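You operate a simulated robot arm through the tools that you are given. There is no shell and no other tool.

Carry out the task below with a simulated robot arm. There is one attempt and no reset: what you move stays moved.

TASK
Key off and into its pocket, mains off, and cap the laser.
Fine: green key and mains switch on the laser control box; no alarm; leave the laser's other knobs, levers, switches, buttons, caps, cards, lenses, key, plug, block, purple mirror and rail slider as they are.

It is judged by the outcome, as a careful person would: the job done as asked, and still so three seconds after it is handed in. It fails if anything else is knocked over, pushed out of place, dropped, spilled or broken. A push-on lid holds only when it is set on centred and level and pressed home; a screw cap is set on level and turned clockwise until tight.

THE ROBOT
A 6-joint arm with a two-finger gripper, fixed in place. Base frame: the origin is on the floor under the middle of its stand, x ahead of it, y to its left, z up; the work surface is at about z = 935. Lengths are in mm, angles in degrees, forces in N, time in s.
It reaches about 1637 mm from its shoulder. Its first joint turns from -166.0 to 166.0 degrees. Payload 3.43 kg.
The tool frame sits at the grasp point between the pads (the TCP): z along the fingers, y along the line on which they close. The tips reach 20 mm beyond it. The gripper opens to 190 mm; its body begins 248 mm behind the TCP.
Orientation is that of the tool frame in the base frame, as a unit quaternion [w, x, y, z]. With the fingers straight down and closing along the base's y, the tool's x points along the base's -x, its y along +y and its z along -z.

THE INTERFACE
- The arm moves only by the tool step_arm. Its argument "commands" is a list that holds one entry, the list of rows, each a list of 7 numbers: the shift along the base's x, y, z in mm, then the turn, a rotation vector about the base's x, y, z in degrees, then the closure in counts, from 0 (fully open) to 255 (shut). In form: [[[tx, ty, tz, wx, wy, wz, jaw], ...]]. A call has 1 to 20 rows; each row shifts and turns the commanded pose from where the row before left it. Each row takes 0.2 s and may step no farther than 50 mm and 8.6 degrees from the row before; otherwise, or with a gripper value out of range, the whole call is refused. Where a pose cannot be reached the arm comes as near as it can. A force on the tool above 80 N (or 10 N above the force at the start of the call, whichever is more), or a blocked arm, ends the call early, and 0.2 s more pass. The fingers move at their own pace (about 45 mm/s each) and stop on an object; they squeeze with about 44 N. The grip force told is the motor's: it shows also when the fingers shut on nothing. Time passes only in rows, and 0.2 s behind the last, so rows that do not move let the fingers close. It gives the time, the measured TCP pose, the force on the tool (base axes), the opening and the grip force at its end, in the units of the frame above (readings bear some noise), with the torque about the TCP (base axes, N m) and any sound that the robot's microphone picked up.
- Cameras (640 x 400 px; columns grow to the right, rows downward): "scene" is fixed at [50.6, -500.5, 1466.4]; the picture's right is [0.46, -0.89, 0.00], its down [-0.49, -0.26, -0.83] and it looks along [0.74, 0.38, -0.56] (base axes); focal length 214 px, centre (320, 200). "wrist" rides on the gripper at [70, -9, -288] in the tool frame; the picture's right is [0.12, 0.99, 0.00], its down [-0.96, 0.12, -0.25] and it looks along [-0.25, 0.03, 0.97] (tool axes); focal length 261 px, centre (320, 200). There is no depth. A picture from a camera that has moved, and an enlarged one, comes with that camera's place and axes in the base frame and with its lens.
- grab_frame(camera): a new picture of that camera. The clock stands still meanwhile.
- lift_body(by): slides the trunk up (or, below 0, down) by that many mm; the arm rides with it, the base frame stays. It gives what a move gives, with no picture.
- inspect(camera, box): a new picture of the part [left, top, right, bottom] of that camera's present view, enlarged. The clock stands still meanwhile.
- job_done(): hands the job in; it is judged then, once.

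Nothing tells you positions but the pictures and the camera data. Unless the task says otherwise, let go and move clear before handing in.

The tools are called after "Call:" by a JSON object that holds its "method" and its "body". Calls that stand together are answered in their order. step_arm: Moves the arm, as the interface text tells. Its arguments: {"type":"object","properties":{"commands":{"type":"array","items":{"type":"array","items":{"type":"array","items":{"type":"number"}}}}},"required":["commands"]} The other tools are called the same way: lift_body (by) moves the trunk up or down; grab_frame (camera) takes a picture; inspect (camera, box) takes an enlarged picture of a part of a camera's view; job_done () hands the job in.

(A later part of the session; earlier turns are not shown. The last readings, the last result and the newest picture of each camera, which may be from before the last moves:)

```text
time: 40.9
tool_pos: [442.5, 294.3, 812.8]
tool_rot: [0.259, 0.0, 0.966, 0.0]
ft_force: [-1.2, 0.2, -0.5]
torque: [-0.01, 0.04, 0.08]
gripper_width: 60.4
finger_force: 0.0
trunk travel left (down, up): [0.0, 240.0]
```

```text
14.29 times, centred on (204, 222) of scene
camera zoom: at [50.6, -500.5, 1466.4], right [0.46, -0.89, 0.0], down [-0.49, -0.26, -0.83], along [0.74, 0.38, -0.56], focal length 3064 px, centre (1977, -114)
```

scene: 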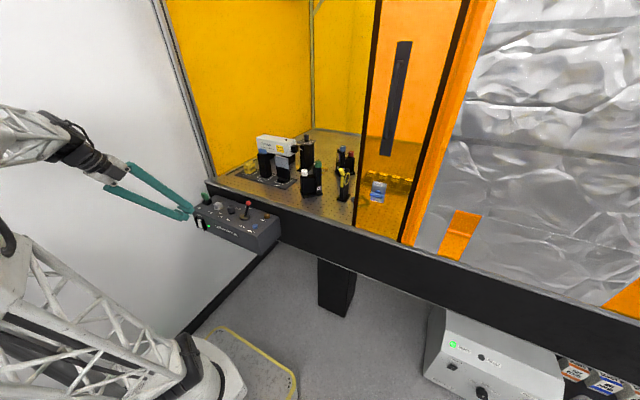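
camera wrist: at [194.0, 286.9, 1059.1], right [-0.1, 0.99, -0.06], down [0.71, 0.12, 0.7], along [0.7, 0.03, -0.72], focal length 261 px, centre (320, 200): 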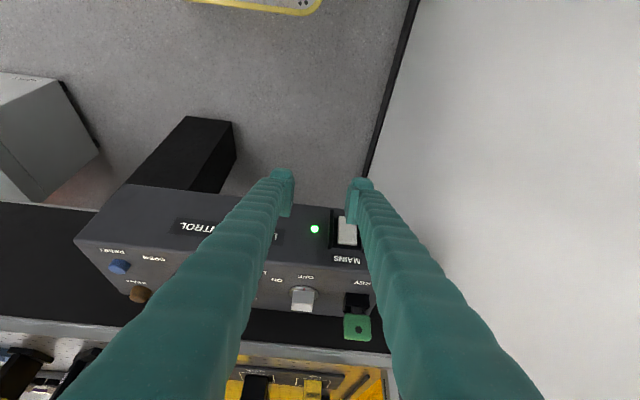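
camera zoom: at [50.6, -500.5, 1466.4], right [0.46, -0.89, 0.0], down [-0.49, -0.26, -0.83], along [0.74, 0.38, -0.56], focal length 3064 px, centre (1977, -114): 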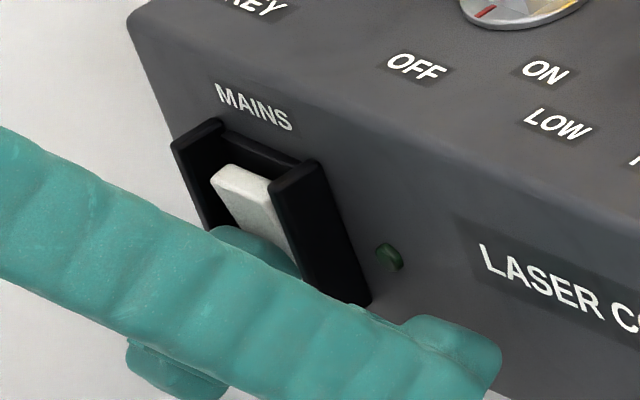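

The mains lamp has gone out. I'll back straight out along −x and confirm the rocker stays.

Call:
{"method": "step_arm", "body": {"commands": [[[0.5, 0, 0, 0, 0, 0, 174], [-5, 0, 0, 0, 0, 0, 174], [-10, 0, 0, 0, 0, 0, 174], [-12, 0, 0, 0, 0, 0, 174], [-10, 0, 10, 0, 0, 0, 174], [0, 0, 15, 0, 0, 0, 174], [0, 0, 0, 0, 0, 0, 174]]]}}

Call:
{"method": "inspect", "body": {"camera": "scene", "box": [184, 198, 244, 240]}}

Call:
{"method": "inspect", "body": {"camera": "scene", "box": [180, 180, 300, 255]}}

```text
time: 42.5
tool_pos: [408.2, 294.7, 837.5]
tool_rot: [0.259, 0.0, 0.966, 0.0]
ft_force: [-0.3, -0.6, 0.6]
torque: [0.0, 0.01, -0.01]
gripper_width: 60.6
finger_force: 0.1
trunk travel left (down, up): [0.0, 240.0]
```

```text
9.52 times, centred on (214, 219) of scene
camera zoom: at [50.6, -500.5, 1466.4], right [0.46, -0.89, 0.0], down [-0.49, -0.26, -0.83], along [0.74, 0.38, -0.56], focal length 2043 px, centre (1330, 19)
```

zoom: 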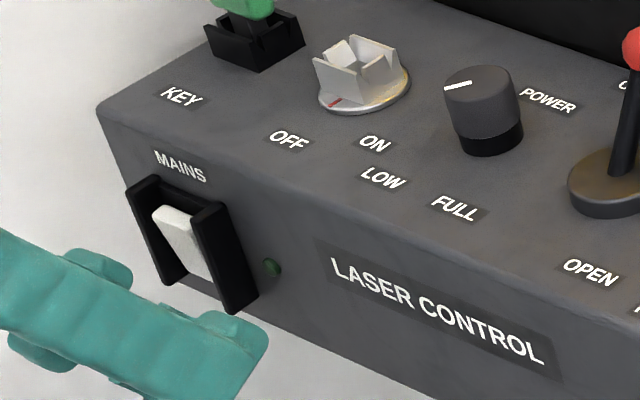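

```text
5.33 times, centred on (240, 218) of scene
camera zoom: at [50.6, -500.5, 1466.4], right [0.46, -0.89, 0.0], down [-0.49, -0.26, -0.83], along [0.74, 0.38, -0.56], focal length 1144 px, centre (747, 107)
```

zoom: 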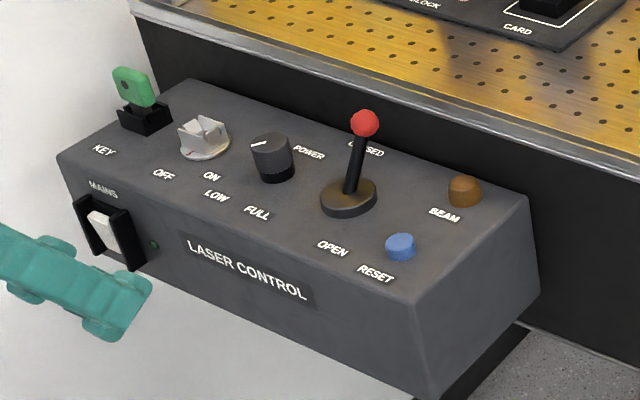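

Mains is off and stays off. Now the cap: I'll raise the trunk back and straighten the hand.

Call:
{"method": "lift_body", "body": {"by": 175}}

Call:
{"method": "step_arm", "body": {"commands": [[[0, 0, 20, 0, 6, 0, 120], [0, 0, 25, 0, 6, 0, 100], [10, 0, 30, 0, 6, 0, 80], [20, 0, 30, 0, 6, 0, 80], [20, 0, 30, 0, 6, 0, 80], [0, 0, 0, 0, 0, 0, 80]]]}}

Call:
{"method": "grab_frame", "body": {"camera": "wrist"}}

Call:
{"method": "grab_frame", "body": {"camera": "scene"}}

```text
time: 44.4
tool_pos: [408.0, 294.8, 1013.3]
tool_rot: [0.259, -0.001, 0.966, 0.0]
ft_force: [-0.2, 0.3, 0.1]
torque: [0.0, 0.0, -0.02]
gripper_width: 60.4
finger_force: 0.1
trunk travel left (down, up): [-175.0, 65.0]
```

```text
time: 45.8
tool_pos: [457.1, 295.8, 1146.4]
tool_rot: [-0.001, 0.0, 1.0, 0.0]
ft_force: [0.3, 0.5, 0.4]
torque: [-0.03, 0.01, 0.01]
gripper_width: 129.9
finger_force: 0.1
trunk travel left (down, up): [-175.0, 65.0]
```

```text
taken
camera wrist: at [388.4, 287.1, 1435.3], right [-0.12, 0.99, 0.0], down [0.96, 0.12, 0.25], along [0.24, 0.03, -0.97], focal length 261 px, centre (320, 200)
```

wrist: 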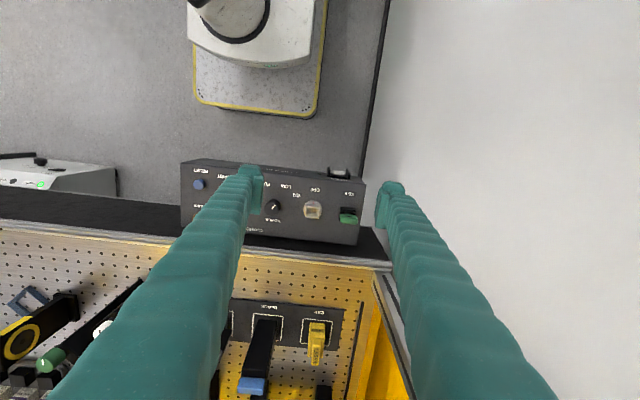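

```text
taken
```

scene: 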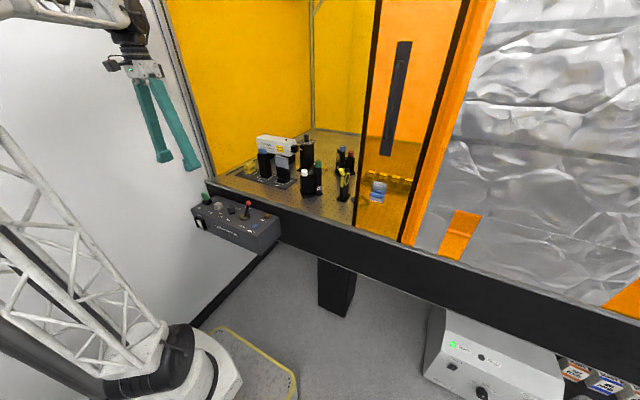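

The hand is upright and clear. I'll move in over the table, high above the items, to measure the cap and laser nose from closer.

Call:
{"method": "step_arm", "body": {"commands": [[[30, -5, 20, 0, 0, 0, 80], [45, -5, 20, 0, 0, 0, 80], [45, -5, 20, 0, 0, 0, 80], [45, -5, 15, 0, 0, 0, 80], [45, -5, 0, 0, 0, 0, 80], [45, -5, 0, 0, 0, 0, 80], [45, -5, 0, 0, 0, 0, 80], [0, 0, 0, 0, 0, 0, 80]]]}}

Call:
{"method": "grab_frame", "body": {"camera": "wrist"}}

Call:
{"method": "grab_frame", "body": {"camera": "scene"}}

```text
time: 47.6
tool_pos: [760.8, 261.2, 1221.1]
tool_rot: [0.0, 0.0, 1.0, 0.0]
ft_force: [-0.6, 0.2, -0.5]
torque: [-0.02, 0.11, 0.03]
gripper_width: 130.4
finger_force: 0.1
trunk travel left (down, up): [-175.0, 65.0]
```

```text
taken
camera wrist: at [691.3, 252.6, 1509.4], right [-0.12, 0.99, 0.0], down [0.96, 0.12, 0.25], along [0.24, 0.03, -0.97], focal length 261 px, centre (320, 200)
```

wrist: 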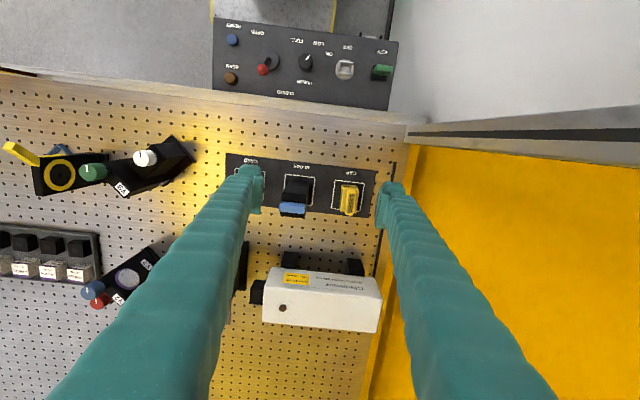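

```text
taken
```

scene: 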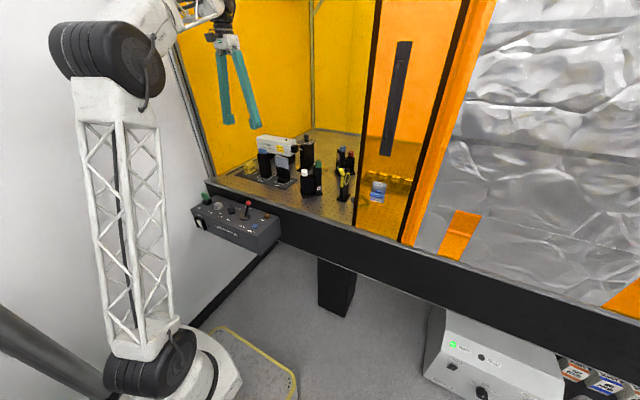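

Let me zoom on the cap, the laser nose and the filter from this view.

Call:
{"method": "inspect", "body": {"camera": "wrist", "box": [322, 170, 374, 225]}}

Call:
{"method": "inspect", "body": {"camera": "wrist", "box": [220, 225, 400, 345]}}

Call:
{"method": "inspect", "body": {"camera": "wrist", "box": [225, 255, 305, 325]}}

```text
7.27 times, centred on (348, 198) of wrist
camera zoom: at [691.3, 252.6, 1509.4], right [-0.12, 0.99, 0.0], down [0.96, 0.12, 0.25], along [0.24, 0.03, -0.97], focal length 1896 px, centre (116, 218)
```

zoom: 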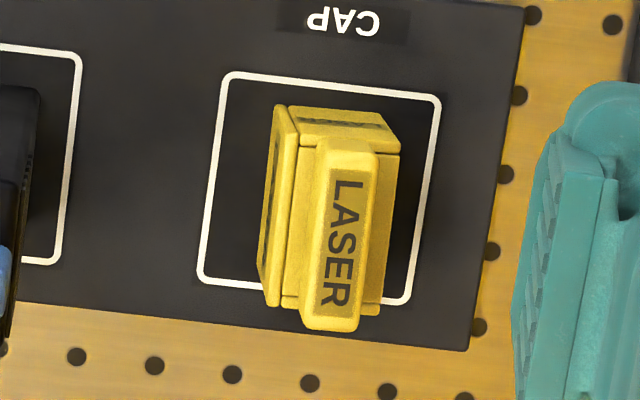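

```text
3.33 times, centred on (310, 285) of wrist
camera zoom: at [691.3, 252.6, 1509.4], right [-0.12, 0.99, 0.0], down [0.96, 0.12, 0.25], along [0.24, 0.03, -0.97], focal length 869 px, centre (353, -83)
```

zoom: 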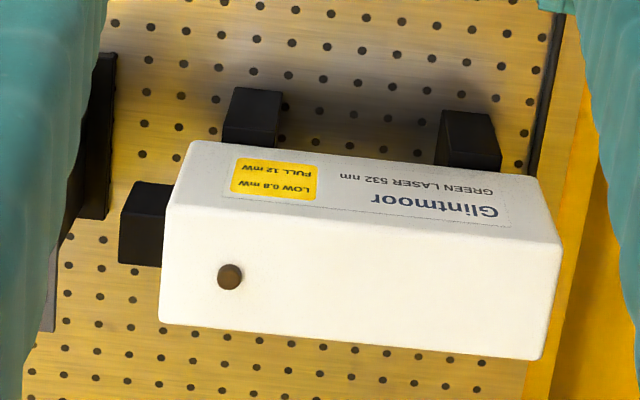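

```text
5.71 times, centred on (265, 290) of wrist
camera zoom: at [691.3, 252.6, 1509.4], right [-0.12, 0.99, 0.0], down [0.96, 0.12, 0.25], along [0.24, 0.03, -0.97], focal length 1489 px, centre (634, -314)
```

zoom: 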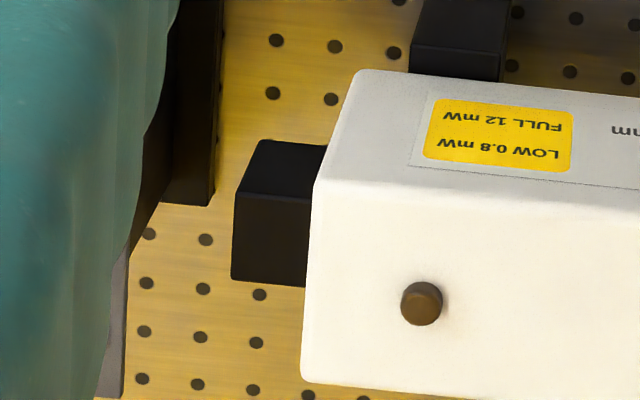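

I find the nose front at about (1033, 150, 1023) and a filter plate overhanging close by, leaving a narrow slot for the fingers. I need a precise look at that gap, so I'll move the camera further in, staying high.

Call:
{"method": "step_arm", "body": {"commands": [[[40, -10, 10, 0, 0, 0, 0], [40, -15, 0, 0, 0, 0, 0], [40, -15, 0, 0, 0, 0, 0], [40, -15, 0, 0, 0, 0, 0], [40, -15, 0, 0, 0, 0, 0], [40, -15, 0, 0, 0, 0, 0], [0, 0, 0, 0, 0, 0, 0]]]}}

Call:
{"method": "grab_frame", "body": {"camera": "wrist"}}

Call:
{"method": "grab_frame", "body": {"camera": "scene"}}

```text
time: 49.2
tool_pos: [957.5, 165.6, 1182.3]
tool_rot: [0.005, -0.001, 1.0, 0.001]
ft_force: [-0.2, -0.6, -1.2]
torque: [0.02, 0.07, 0.0]
gripper_width: 189.9
finger_force: 0.1
out of reach, approached as far as the arm can: row 4, 5, 6
trunk travel left (down, up): [-175.0, 65.0]
```

```text
taken
camera wrist: at [885.8, 157.8, 1469.8], right [-0.12, 0.99, 0.0], down [0.96, 0.11, 0.26], along [0.25, 0.03, -0.97], focal length 261 px, centre (320, 200)
```

wrist: 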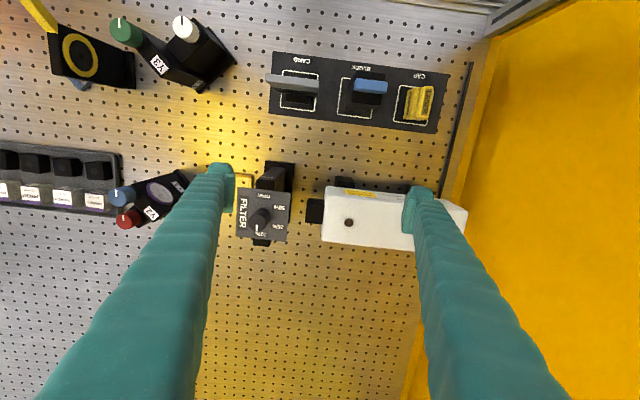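

```text
taken
```

scene: 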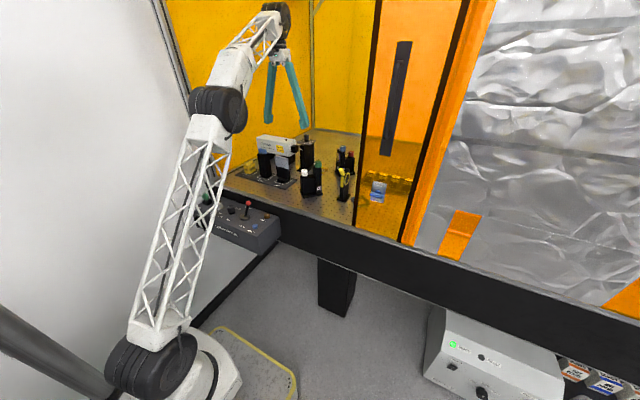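

The reach limit appeared at this height, but the nose is lower, where the arm reaches further (and the trunk can go up 65 mm). From here I can examine the gap between filter and laser.

Call:
{"method": "inspect", "body": {"camera": "wrist", "box": [230, 160, 360, 250]}}

Call:
{"method": "inspect", "body": {"camera": "wrist", "box": [280, 180, 340, 240]}}

Call:
{"method": "inspect", "body": {"camera": "wrist", "box": [385, 60, 450, 140]}}

```text
4.44 times, centred on (295, 205) of wrist
camera zoom: at [885.8, 157.8, 1469.8], right [-0.12, 0.99, 0.0], down [0.96, 0.11, 0.26], along [0.25, 0.03, -0.97], focal length 1158 px, centre (431, 178)
```

zoom: 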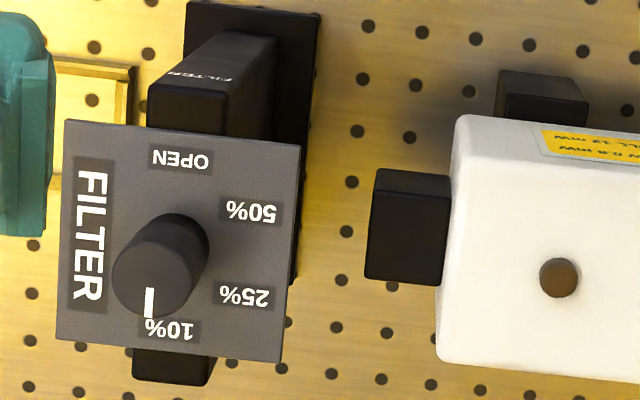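

```text
6.67 times, centred on (310, 210) of wrist
camera zoom: at [885.8, 157.8, 1469.8], right [-0.12, 0.99, 0.0], down [0.96, 0.11, 0.26], along [0.25, 0.03, -0.97], focal length 1738 px, centre (387, 133)
```

zoom: 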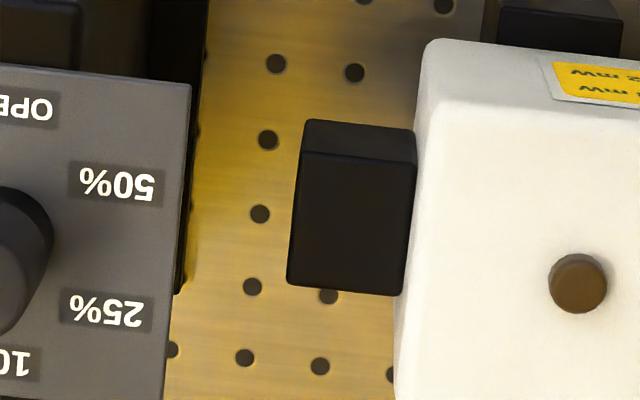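

```text
5.00 times, centred on (418, 100) of wrist
camera zoom: at [885.8, 157.8, 1469.8], right [-0.12, 0.99, 0.0], down [0.96, 0.11, 0.26], along [0.25, 0.03, -0.97], focal length 1303 px, centre (-168, 700)
```

zoom: 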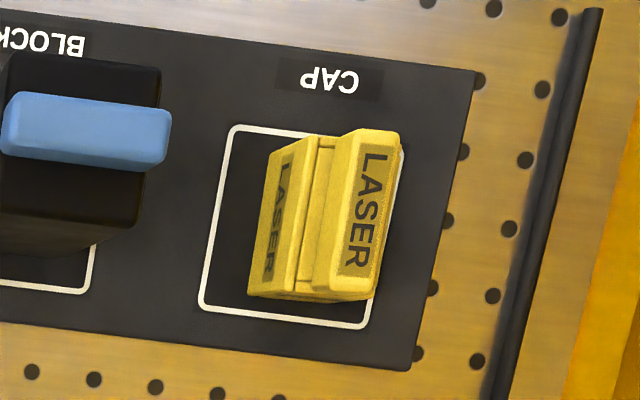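

The gap between the filter plate edge (y ≈ 124) and the laser body face (y ≈ 179.5) is about 55 mm; nose x-centre ≈ 1026. Fingers gripping the cap's ±x sides fit in that slot only with short strokes, so I'll seat the cap in several short regrips. First I'll move back over the cap, turning the hand +90°.

Call:
{"method": "step_arm", "body": {"commands": [[[-15, 15, -5, 0, 0, 8.18, 60], [-15, 15, -5, 0, 0, 8.18, 100], [-15, 15, 0, 0, 0, 8.18, 130], [-15, 15, 0, 0, 0, 8.18, 140], [-15, 15, 0, 0, 0, 8.18, 140], [-15, 15, 0, 0, 0, 8.18, 140], [-15, 15, 0, 0, 0, 8.18, 140], [-15, 15, 0, 0, 0, 8.18, 140], [-15, 15, 0, 0, 0, 8.18, 140], [-5, 15, 0, 0, 0, 8.18, 140], [0, 5, 0, 0, 0, 8.2, 140], [0, 0, 0, 0, 0, 0, 140]]]}}

Call:
{"method": "grab_frame", "body": {"camera": "wrist"}}

Call:
{"method": "grab_frame", "body": {"camera": "scene"}}

```text
time: 51.8
tool_pos: [817.6, 320.2, 1171.6]
tool_rot: [0.0, 0.708, -0.707, 0.0]
ft_force: [0.3, -0.5, 0.0]
torque: [0.01, -0.05, 0.0]
gripper_width: 85.5
finger_force: 0.1
trunk travel left (down, up): [-175.0, 65.0]
```

```text
taken
camera wrist: at [826.5, 250.1, 1460.1], right [-0.99, -0.12, 0.0], down [-0.12, 0.96, 0.25], along [-0.03, 0.25, -0.97], focal length 261 px, centre (320, 200)
```

wrist: 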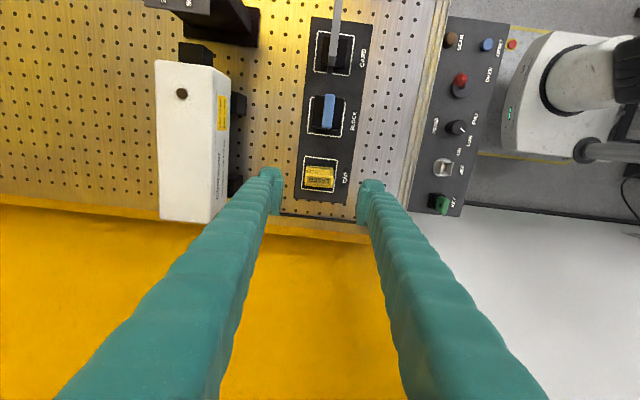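

```text
taken
```

scene: 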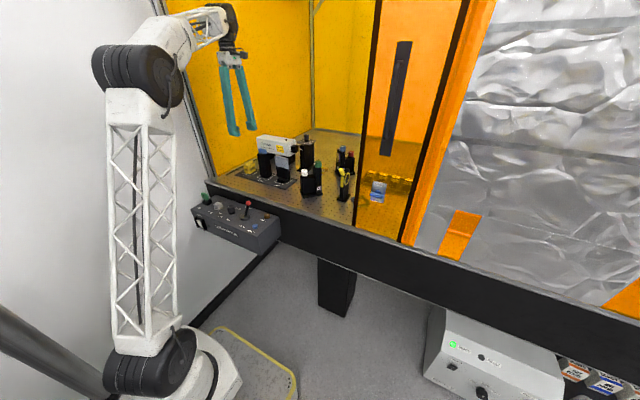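

The hand is turned and the cap lies just ahead under the fingers. Zooming on the cap to measure it.

Call:
{"method": "inspect", "body": {"camera": "wrist", "box": [290, 150, 354, 205]}}

Call:
{"method": "inspect", "body": {"camera": "wrist", "box": [302, 163, 338, 191]}}

```text
7.27 times, centred on (322, 178) of wrist
camera zoom: at [826.5, 250.1, 1460.1], right [-0.99, -0.12, 0.0], down [-0.12, 0.96, 0.25], along [-0.03, 0.25, -0.97], focal length 1896 px, centre (306, 364)
```

zoom: 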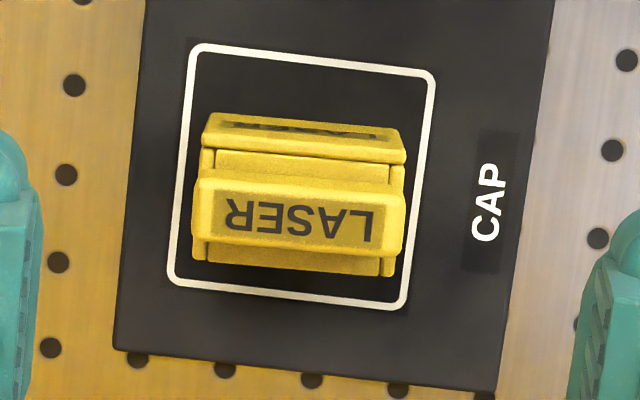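

```text
14.29 times, centred on (320, 177) of wrist
camera zoom: at [826.5, 250.1, 1460.1], right [-0.99, -0.12, 0.0], down [-0.12, 0.96, 0.25], along [-0.03, 0.25, -0.97], focal length 3724 px, centre (320, 529)
```

zoom: 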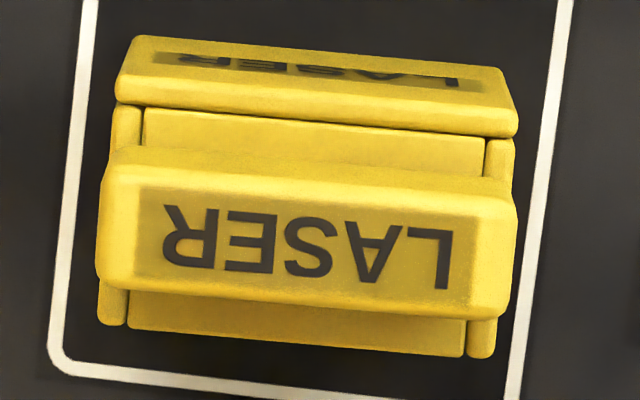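

The cap is about 52 mm wide, 31 mm deep, with a front plate on −y, side walls, a top wall and the ridge; it sits about 2.5° turned on its plate. Let me measure its height and look for its underside with the scene camera.

Call:
{"method": "inspect", "body": {"camera": "scene", "box": [247, 156, 265, 174]}}

Call:
{"method": "inspect", "body": {"camera": "scene", "box": [284, 138, 304, 156]}}

```text
16.00 times, centred on (256, 165) of scene
camera zoom: at [50.6, -500.5, 1466.4], right [0.46, -0.89, 0.0], down [-0.49, -0.26, -0.83], along [0.74, 0.38, -0.56], focal length 3432 px, centre (1344, 760)
```

zoom: 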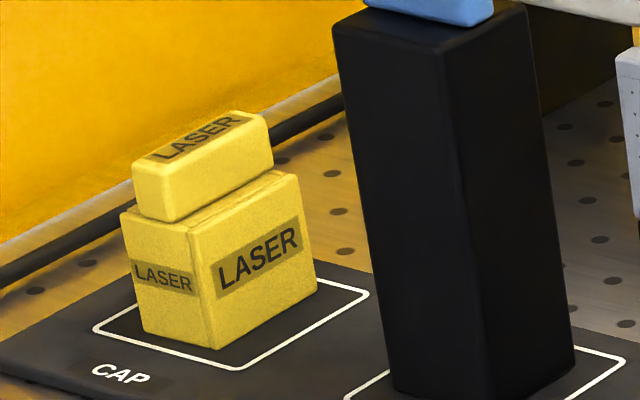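

```text
16.00 times, centred on (294, 147) of scene
camera zoom: at [50.6, -500.5, 1466.4], right [0.46, -0.89, 0.0], down [-0.49, -0.26, -0.83], along [0.74, 0.38, -0.56], focal length 3432 px, centre (736, 1048)
```

zoom: 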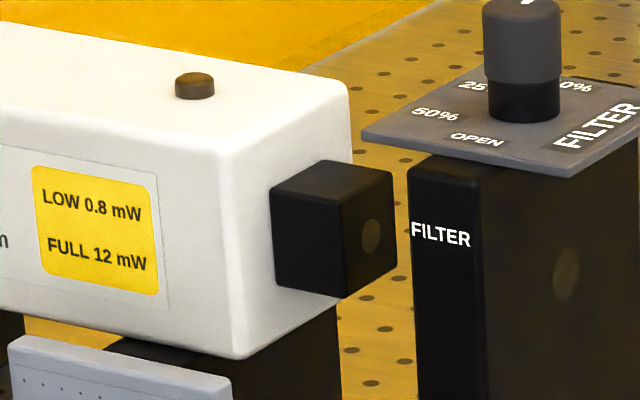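

The geometry now: nose z-centre ≈ 1031, laser top ≈ 1072, filter plate bottom ≈ 1081, cap 940–1000 on its stand at about (818.5, 331). I'll lower over the cap with the fingers set about 10 mm toward its open (+y) side, matching its 2.5° turn.

Call:
{"method": "step_arm", "body": {"commands": [[[0.5, 10, -20, 0, 0, 2.5, 140], [0.5, 11.5, -30, 0, 0, 0, 140], [0, 0, -40, 0, 0, 0, 140], [0, 0, -40, 0, 0, 0, 140], [0, 0, 0, 0, 0, 0, 140]]]}}

Call:
{"method": "inspect", "body": {"camera": "wrist", "box": [260, 130, 380, 220]}}

Call:
{"method": "inspect", "body": {"camera": "scene", "box": [225, 110, 300, 190]}}

```text
time: 53.0
tool_pos: [816.4, 340.9, 1040.2]
tool_rot: [0.001, 0.722, -0.692, 0.0]
ft_force: [0.0, -0.3, 0.0]
torque: [0.02, -0.01, 0.02]
gripper_width: 85.7
finger_force: 0.0
trunk travel left (down, up): [-175.0, 65.0]
```

```text
4.44 times, centred on (320, 175) of wrist
camera zoom: at [828.4, 270.1, 1327.7], right [-0.99, -0.16, 0.0], down [-0.16, 0.96, 0.25], along [-0.04, 0.24, -0.97], focal length 1158 px, centre (320, 311)
```

zoom: 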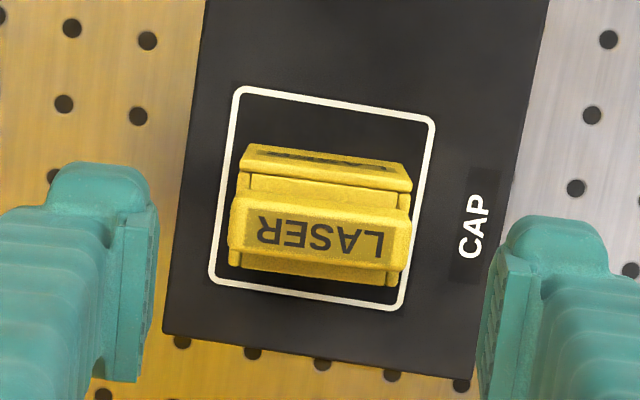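

```text
5.00 times, centred on (262, 150) of scene
camera zoom: at [50.6, -500.5, 1466.4], right [0.46, -0.89, 0.0], down [-0.49, -0.26, -0.83], along [0.74, 0.38, -0.56], focal length 1072 px, centre (608, 450)
```

zoom: 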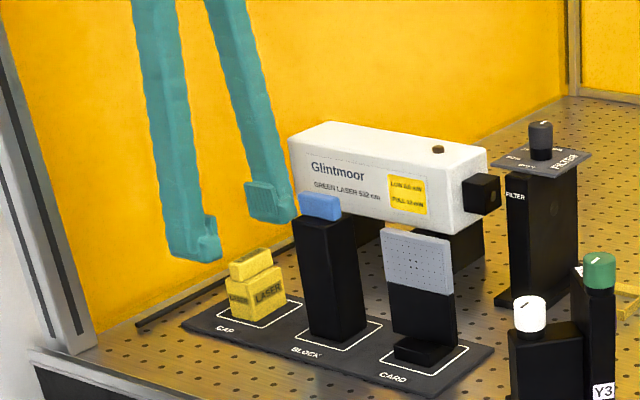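

The cap sits centred in x and about 8 mm to the −y side of the finger axis. I'll trim the position, descend to the cap's shoulder height and check before closing.

Call:
{"method": "step_arm", "body": {"commands": [[[1.3, 2.5, -10, 0, 0, -0.8, 150], [0, 0, -20, 0, 0, 0, 150], [0, 0, -15, 0, 0, 0, 150], [0, 0, -11, 0, 0, 0, 160], [0, 0, 0, 0, 0, 0, 160]]]}}

Call:
{"method": "inspect", "body": {"camera": "wrist", "box": [270, 150, 370, 220]}}

Call:
{"method": "inspect", "body": {"camera": "scene", "box": [235, 130, 290, 185]}}

```text
time: 54.2
tool_pos: [819.8, 344.9, 985.2]
tool_rot: [0.0, 0.717, -0.697, 0.0]
ft_force: [0.4, -0.5, -0.3]
torque: [-0.01, 0.02, -0.02]
gripper_width: 71.1
finger_force: 0.1
trunk travel left (down, up): [-175.0, 65.0]
```

```text
5.71 times, centred on (320, 185) of wrist
camera zoom: at [830.2, 274.1, 1272.9], right [-0.99, -0.15, 0.0], down [-0.14, 0.96, 0.25], along [-0.04, 0.25, -0.97], focal length 1489 px, centre (320, 286)
```

zoom: 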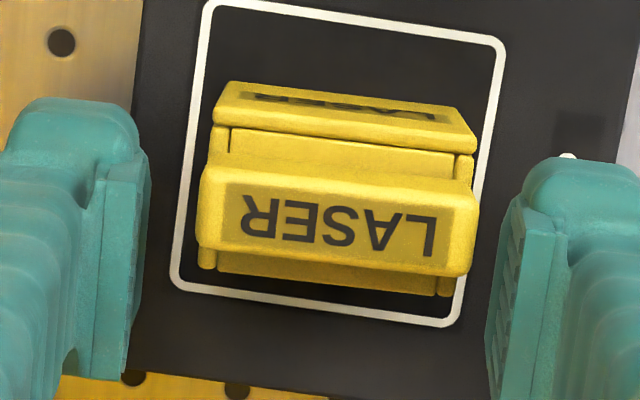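

```text
7.27 times, centred on (262, 158) of scene
camera zoom: at [50.6, -500.5, 1466.4], right [0.46, -0.89, 0.0], down [-0.49, -0.26, -0.83], along [0.74, 0.38, -0.56], focal length 1560 px, centre (738, 509)
```

zoom: 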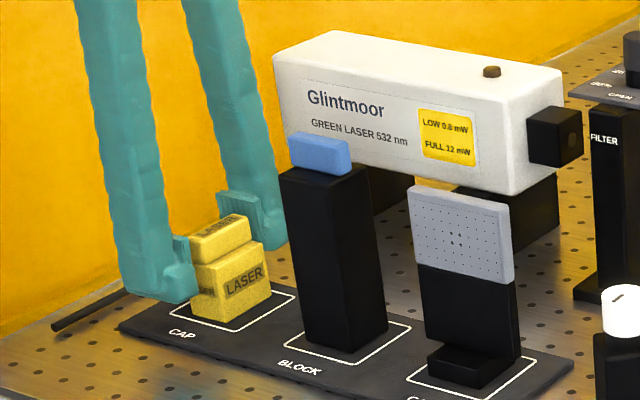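

The cap is 1.5 mm off centre between the fingers; I'll trim that and close on it.

Call:
{"method": "step_arm", "body": {"commands": [[[-1.5, -1.5, -1, 0, 0, 0, 165], [0, 0, 0, 0, 0, 0, 175], [0, 0, 0, 0, 0, 0, 185], [0, 0, 0, 0, 0, 0, 200], [0, 0, 0, 0, 0, 0, 220], [0, 0, 0, 0, 0, 0, 255], [0, 0, 0, 0, 0, 0, 255]]]}}

Call:
{"method": "inspect", "body": {"camera": "wrist", "box": [270, 150, 370, 220]}}

Call:
{"method": "inspect", "body": {"camera": "scene", "box": [240, 145, 280, 180]}}

```text
time: 55.8
tool_pos: [817.6, 343.1, 983.2]
tool_rot: [0.0, 0.717, -0.697, -0.001]
ft_force: [0.2, -0.1, 0.2]
torque: [0.05, 0.03, -0.07]
gripper_width: 50.3
finger_force: 43.5
trunk travel left (down, up): [-175.0, 65.0]
```

```text
5.71 times, centred on (320, 185) of wrist
camera zoom: at [829.0, 272.8, 1272.4], right [-0.99, -0.15, 0.0], down [-0.14, 0.96, 0.25], along [-0.04, 0.24, -0.97], focal length 1489 px, centre (320, 286)
```

zoom: 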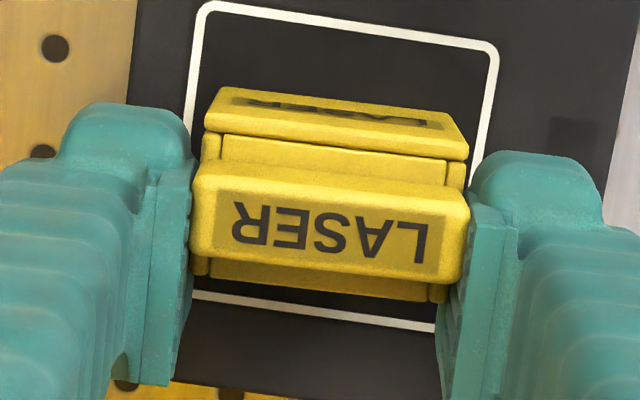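

```text
11.43 times, centred on (260, 162) of scene
camera zoom: at [50.6, -500.5, 1466.4], right [0.46, -0.89, 0.0], down [-0.49, -0.26, -0.83], along [0.74, 0.38, -0.56], focal length 2451 px, centre (1006, 629)
```

zoom: 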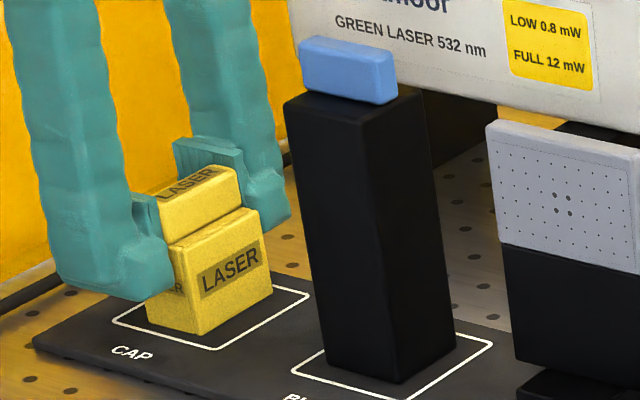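

The cap is gripped at 50 mm. Lifting gently and checking it hangs level.

Call:
{"method": "step_arm", "body": {"commands": [[[0, 0, 5, 0, 0, 0, 255], [0, 0, 10, 0, 0, 0, 255], [0, 0, 20, 0, 0, 0, 255], [0, 0, 35, 0, 0, 0, 255], [0, 0, 40, 0, 0, 0, 255], [0, -10, 40, 0, 0, 0, 255], [0, -20, 20, 0, 0, 0, 255], [0, 0, 0, 0, 0, 0, 255]]]}}

Call:
{"method": "inspect", "body": {"camera": "wrist", "box": [270, 150, 370, 220]}}

Call:
{"method": "inspect", "body": {"camera": "scene", "box": [230, 90, 290, 150]}}

```text
time: 57.6
tool_pos: [818.0, 312.6, 1153.6]
tool_rot: [-0.001, 0.718, -0.696, -0.001]
ft_force: [0.3, -0.1, 0.0]
torque: [0.0, 0.01, 0.02]
gripper_width: 50.3
finger_force: 43.8
trunk travel left (down, up): [-175.0, 65.0]
```

```text
5.71 times, centred on (320, 185) of wrist
camera zoom: at [828.6, 242.6, 1441.3], right [-0.99, -0.15, 0.0], down [-0.14, 0.96, 0.25], along [-0.04, 0.25, -0.97], focal length 1489 px, centre (320, 286)
```

zoom: 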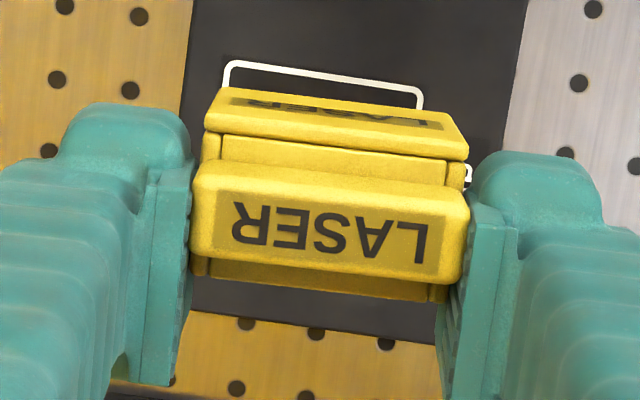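

```text
6.67 times, centred on (260, 120) of scene
camera zoom: at [50.6, -500.5, 1466.4], right [0.46, -0.89, 0.0], down [-0.49, -0.26, -0.83], along [0.74, 0.38, -0.56], focal length 1430 px, centre (720, 733)
```

zoom: 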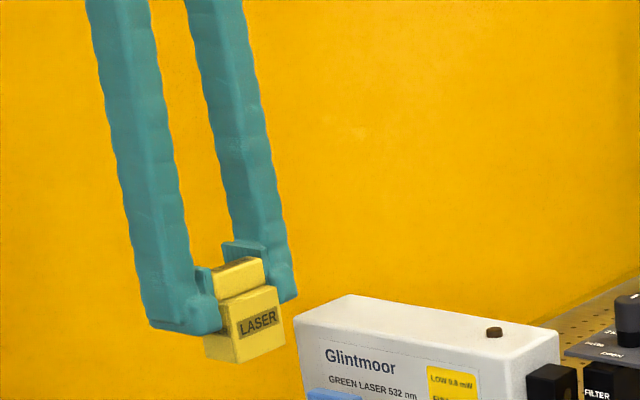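

The cap is held firmly and level. I'll turn the hand to show the cap's open side to the scene camera so I know the cavity's shape before fitting it.

Call:
{"method": "step_arm", "body": {"commands": [[[-5, -10, 5, 0, 0, 8, 255], [-5, -10, 5, 0, 0, 8, 255], [-5, -10, 5, 0, 0, 8, 255], [-5, -10, 5, 0, 0, 8, 255], [-5, -10, 5, 0, 0, 8, 255], [-5, -10, 0, 0, 0, 8, 255], [-5, -10, 0, 0, 0, 8, 255], [0, 0, 0, 0, 0, 8, 255], [0, 0, 0, 0, 0, 8, 255], [0, 0, 0, 0, 0, 0, 255]]]}}

Call:
{"method": "inspect", "body": {"camera": "scene", "box": [225, 80, 295, 150]}}

```text
time: 59.8
tool_pos: [783.9, 242.9, 1179.8]
tool_rot: [0.0, 0.99, -0.142, 0.0]
ft_force: [-0.2, 0.2, -0.4]
torque: [-0.02, 0.02, 0.0]
gripper_width: 50.1
finger_force: 44.2
trunk travel left (down, up): [-175.0, 65.0]
```

```text
5.71 times, centred on (260, 115) of scene
camera zoom: at [50.6, -500.5, 1466.4], right [0.46, -0.89, 0.0], down [-0.49, -0.26, -0.83], along [0.74, 0.38, -0.56], focal length 1226 px, centre (663, 686)
```

zoom: 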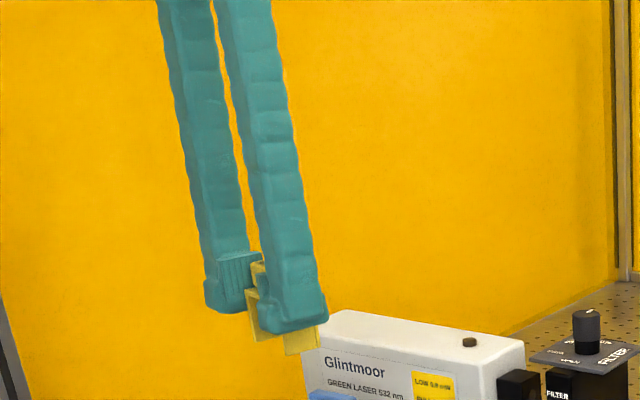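

A finger still hides the opening; turning further.

Call:
{"method": "step_arm", "body": {"commands": [[[0, 0, 0, 0, 0, 8, 255], [0, 0, 0, 0, 0, 8, 255], [0, 0, 0, 0, 0, 8, 255], [0, 0, 0, 0, 0, 8, 255], [0, 0, 0, 0, 0, 8, 255], [0, 0, 0, 0, 0, 0, 255]]]}}

Call:
{"method": "inspect", "body": {"camera": "scene", "box": [225, 80, 295, 150]}}

Call:
{"method": "inspect", "body": {"camera": "scene", "box": [244, 118, 272, 144]}}

```text
time: 61.2
tool_pos: [782.0, 245.0, 1181.2]
tool_rot: [0.002, 0.995, 0.097, 0.0]
ft_force: [0.8, 0.6, -0.4]
torque: [0.01, 0.02, 0.02]
gripper_width: 50.5
finger_force: 44.2
out of reach, approached as far as the arm can: row 4, 5
trunk travel left (down, up): [-175.0, 65.0]
```

```text
5.71 times, centred on (260, 115) of scene
camera zoom: at [50.6, -500.5, 1466.4], right [0.46, -0.89, 0.0], down [-0.49, -0.26, -0.83], along [0.74, 0.38, -0.56], focal length 1226 px, centre (663, 686)
```

zoom: 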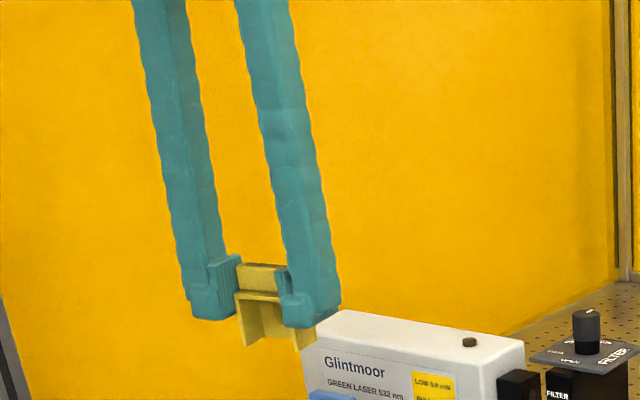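

```text
15.38 times, centred on (258, 131) of scene
camera zoom: at [50.6, -500.5, 1466.4], right [0.46, -0.89, 0.0], down [-0.49, -0.26, -0.83], along [0.74, 0.38, -0.56], focal length 3300 px, centre (1274, 1262)
```

zoom: 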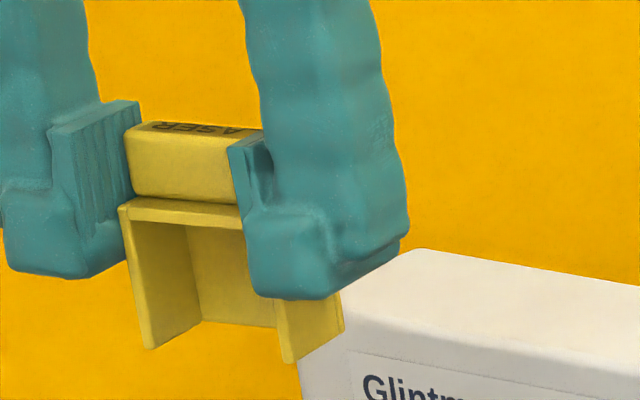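

Very useful: the cap is a hood — top wall, two side walls and a front plate, open at the bottom and back — so it can be lowered over the nose from above. Zooming on its inside for dimensions.

Call:
{"method": "inspect", "body": {"camera": "scene", "box": [248, 126, 268, 142]}}

Call:
{"method": "grab_frame", "body": {"camera": "wrist"}}

```text
16.00 times, centred on (258, 134) of scene
camera zoom: at [50.6, -500.5, 1466.4], right [0.46, -0.89, 0.0], down [-0.49, -0.26, -0.83], along [0.74, 0.38, -0.56], focal length 3432 px, centre (1312, 1256)
```

zoom: 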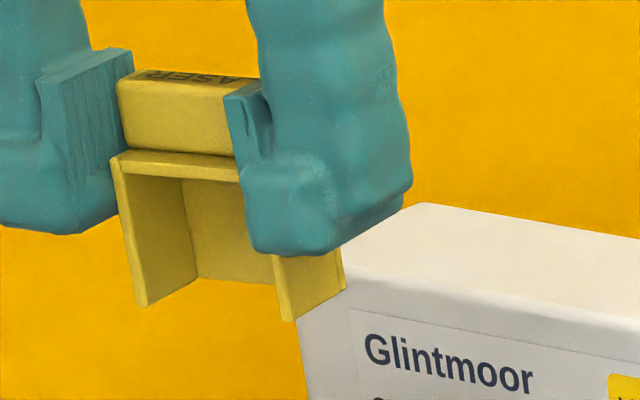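

```text
taken
camera wrist: at [851.4, 267.6, 1468.4], right [0.31, -0.95, 0.0], down [-0.92, -0.3, 0.25], along [-0.23, -0.08, -0.97], focal length 261 px, centre (320, 200)
```

wrist: 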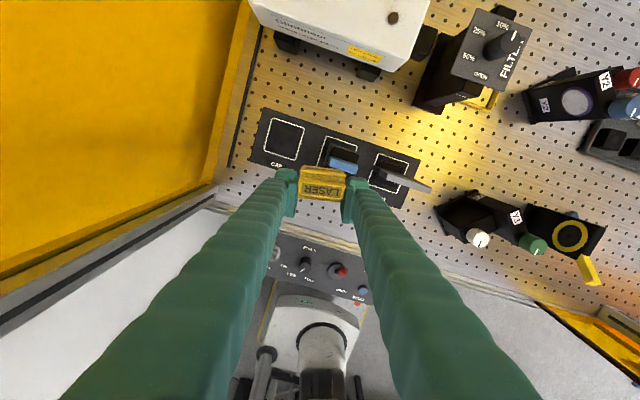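

The hood has about 41 mm inner width against a 36 mm nose and drops on from above. For that the fingers must sit toward its front (−y) side, so I'll return it to its stand and regrip about 21 mm further toward −y.

Call:
{"method": "step_arm", "body": {"commands": [[[3, 8.1, -2, 0, 0, -8.29, 255], [3, 8.1, -2, 0, 0, -8.29, 255], [3, 8.1, -2, 0, 0, -8.29, 255], [3, 8.1, -2, 0, 0, -8.29, 255], [3, 8.1, -2, 0, 0, -8.29, 255], [3, 8.1, -2, 0, 0, -8.29, 255], [3, 8.1, -2, 0, 0, -8.29, 255], [3, 8.1, -2, 0, 0, -8.29, 255], [3, 8.1, -2, 0, 0, -8.29, 255], [3, 8.1, -2, 0, 0, -8.29, 255], [3, 8.1, -2, 0, 0, -8.29, 255], [2.6, 8.2, -2, 0, 0, -8.29, 255], [0, 0, -40, 0, 0, 0, 255], [0, 0, 0, 0, 0, 0, 255]]]}}

Call:
{"method": "grab_frame", "body": {"camera": "wrist"}}

Call:
{"method": "inspect", "body": {"camera": "scene", "box": [225, 110, 295, 180]}}

```text
time: 64.2
tool_pos: [818.2, 339.3, 1116.9]
tool_rot: [0.001, 0.717, -0.697, -0.001]
ft_force: [0.2, -0.1, -0.2]
torque: [0.04, -0.02, 0.02]
gripper_width: 50.0
finger_force: 43.7
trunk travel left (down, up): [-175.0, 65.0]
```

```text
taken
camera wrist: at [830.3, 269.9, 1404.8], right [-0.99, -0.15, 0.0], down [-0.14, 0.96, 0.25], along [-0.04, 0.24, -0.97], focal length 261 px, centre (320, 200)
```

wrist: 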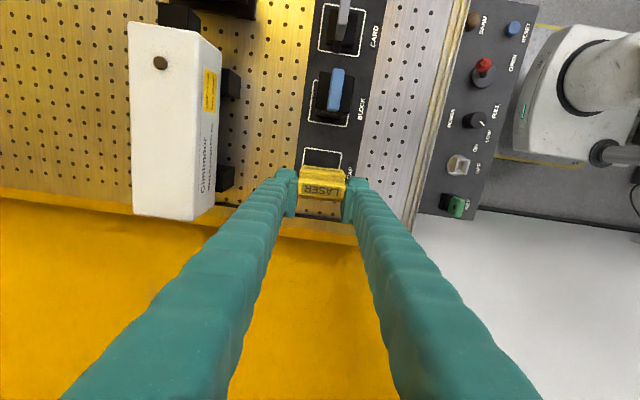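

```text
5.71 times, centred on (260, 145) of scene
camera zoom: at [50.6, -500.5, 1466.4], right [0.46, -0.89, 0.0], down [-0.49, -0.26, -0.83], along [0.74, 0.38, -0.56], focal length 1226 px, centre (663, 514)
```

zoom: 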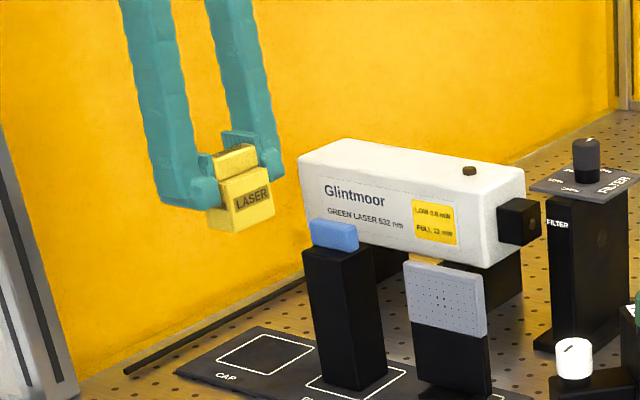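

I'm above the stand; descending back to the exact height where the cap was gripped, easing off near the plate.

Call:
{"method": "step_arm", "body": {"commands": [[[-1.3, 2.9, -35, 0, 0, 0, 255], [0, 0, -35, 0, 0, 0, 255], [0, 0, -30, 0, 0, 0, 255], [0, 0, -20, 0, 0, 0, 255], [0, 0, -8, 0, 0, 0, 255], [0, 0, -2, 0, 0, 0, 255], [0, 0, 0, 0, 0, 0, 255]]]}}

Call:
{"method": "inspect", "body": {"camera": "scene", "box": [240, 145, 280, 180]}}

Call:
{"method": "inspect", "body": {"camera": "wrist", "box": [270, 150, 370, 220]}}

```text
time: 65.8
tool_pos: [816.4, 342.1, 986.3]
tool_rot: [0.002, 0.718, -0.696, -0.001]
ft_force: [0.3, -0.7, -0.1]
torque: [0.03, 0.04, 0.01]
gripper_width: 50.4
finger_force: 44.2
trunk travel left (down, up): [-175.0, 65.0]
```

```text
11.43 times, centred on (260, 162) of scene
camera zoom: at [50.6, -500.5, 1466.4], right [0.46, -0.89, 0.0], down [-0.49, -0.26, -0.83], along [0.74, 0.38, -0.56], focal length 2451 px, centre (1006, 629)
```

zoom: 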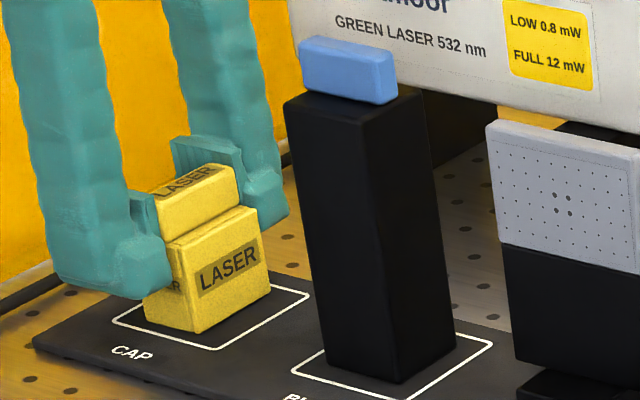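

```text
5.71 times, centred on (320, 185) of wrist
camera zoom: at [828.5, 272.7, 1274.0], right [-0.99, -0.15, 0.0], down [-0.14, 0.96, 0.25], along [-0.04, 0.24, -0.97], focal length 1489 px, centre (320, 286)
```

zoom: 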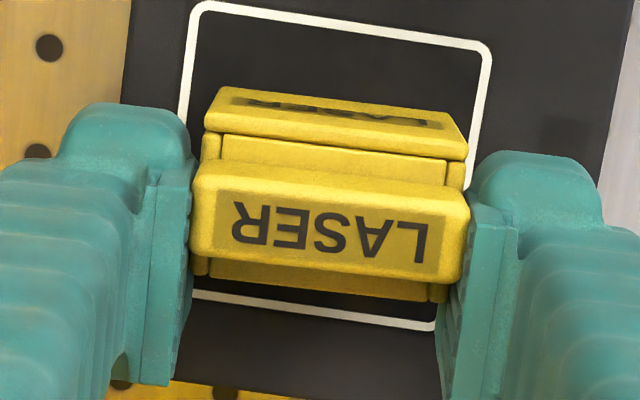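

About 1.5 mm above the plate. Lowering the last bit, then releasing.

Call:
{"method": "step_arm", "body": {"commands": [[[0, 0, -0.8, 0, 0, 0, 255], [0, 0, -0.7, 0, 0, 0, 255], [0, 0, 0, 0, 0, 0, 255]]]}}

```text
time: 66.6
tool_pos: [816.1, 343.0, 985.2]
tool_rot: [0.002, 0.718, -0.696, -0.001]
ft_force: [0.0, -0.5, -0.6]
torque: [-0.02, -0.01, -0.02]
gripper_width: 50.2
finger_force: 43.8
trunk travel left (down, up): [-175.0, 65.0]
```

Call:
{"method": "step_arm", "body": {"commands": [[[0, 0, -0.6, 0, 0, 0, 255], [0, 0, -0.4, 0, 0, 0, 255], [0, 0, 0, 0, 0, 0, 255]]]}}

Call:
{"method": "inspect", "body": {"camera": "scene", "box": [247, 156, 267, 174]}}

```text
time: 67.4
tool_pos: [816.9, 342.9, 984.6]
tool_rot: [0.001, 0.717, -0.697, -0.001]
ft_force: [0.6, 0.3, 5.6]
torque: [-0.03, -0.15, 0.02]
gripper_width: 50.1
finger_force: 43.6
trunk travel left (down, up): [-175.0, 65.0]
```

```text
16.00 times, centred on (257, 165) of scene
camera zoom: at [50.6, -500.5, 1466.4], right [0.46, -0.89, 0.0], down [-0.49, -0.26, -0.83], along [0.74, 0.38, -0.56], focal length 3432 px, centre (1328, 760)
```

zoom: 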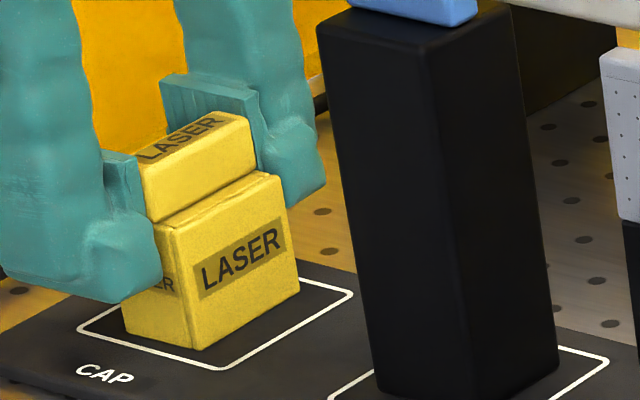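

The cap rests on its plate. Opening, shifting the hand 21 mm toward −y, and checking.

Call:
{"method": "step_arm", "body": {"commands": [[[0, 0, 0, 0, 0, 0, 235], [0, 0, 0, 0, 0, 0, 210], [0, 0, 0, 0, 0, 0, 180], [0, 0, 0, 0, 0, 0, 162], [0, 0, 0, 0, 0, 0, 162], [0.3, -7, 0, 0, 0, 0, 162], [0.3, -7, 0, 0, 0, 0, 162], [0, -7, 0, 0, 0, 0, 162], [0, 0, 0, 0, 0, 0, 162]]]}}

Call:
{"method": "inspect", "body": {"camera": "wrist", "box": [270, 150, 370, 230]}}

Call:
{"method": "inspect", "body": {"camera": "scene", "box": [240, 145, 280, 180]}}

```text
time: 69.4
tool_pos: [818.3, 322.1, 984.6]
tool_rot: [0.002, 0.717, -0.697, -0.001]
ft_force: [0.8, -0.9, 0.4]
torque: [0.01, 0.0, 0.02]
gripper_width: 69.4
finger_force: 0.0
trunk travel left (down, up): [-175.0, 65.0]
```

```text
5.00 times, centred on (320, 190) of wrist
camera zoom: at [830.0, 252.3, 1272.4], right [-0.99, -0.15, 0.0], down [-0.14, 0.96, 0.25], along [-0.04, 0.24, -0.97], focal length 1303 px, centre (320, 250)
```

zoom: 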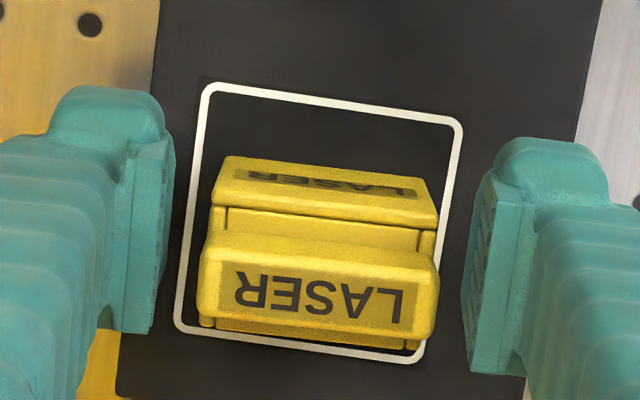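

```text
11.43 times, centred on (260, 162) of scene
camera zoom: at [50.6, -500.5, 1466.4], right [0.46, -0.89, 0.0], down [-0.49, -0.26, -0.83], along [0.74, 0.38, -0.56], focal length 2451 px, centre (1006, 629)
```

zoom: 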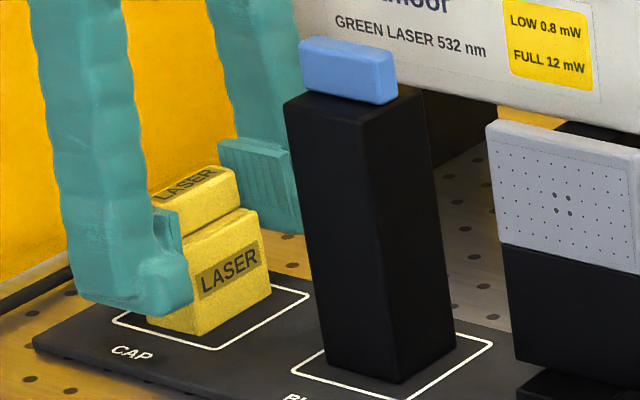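

The hand is now centred in x and 10 mm toward the cap's front. Closing again.

Call:
{"method": "step_arm", "body": {"commands": [[[0, 0, 0, 0, 0, 0, 175], [0, 0, 0, 0, 0, 0, 185], [0, 0, 0, 0, 0, 0, 200], [0, 0, 0, 0, 0, 0, 220], [0, 0, 0, 0, 0, 0, 255], [0, 0, 0, 0, 0, 0, 255]]]}}

Call:
{"method": "inspect", "body": {"camera": "wrist", "box": [270, 150, 370, 230]}}

```text
time: 70.8
tool_pos: [817.3, 322.3, 984.4]
tool_rot: [0.001, 0.717, -0.697, -0.001]
ft_force: [-0.6, 0.8, 0.6]
torque: [0.04, -0.01, -0.02]
gripper_width: 50.6
finger_force: 44.0
trunk travel left (down, up): [-175.0, 65.0]
```

```text
5.00 times, centred on (320, 190) of wrist
camera zoom: at [830.0, 252.4, 1272.4], right [-0.99, -0.15, 0.0], down [-0.14, 0.96, 0.25], along [-0.04, 0.24, -0.97], focal length 1303 px, centre (320, 250)
```

zoom: 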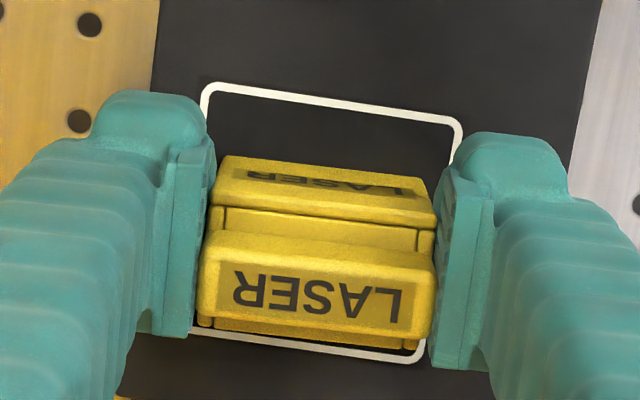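

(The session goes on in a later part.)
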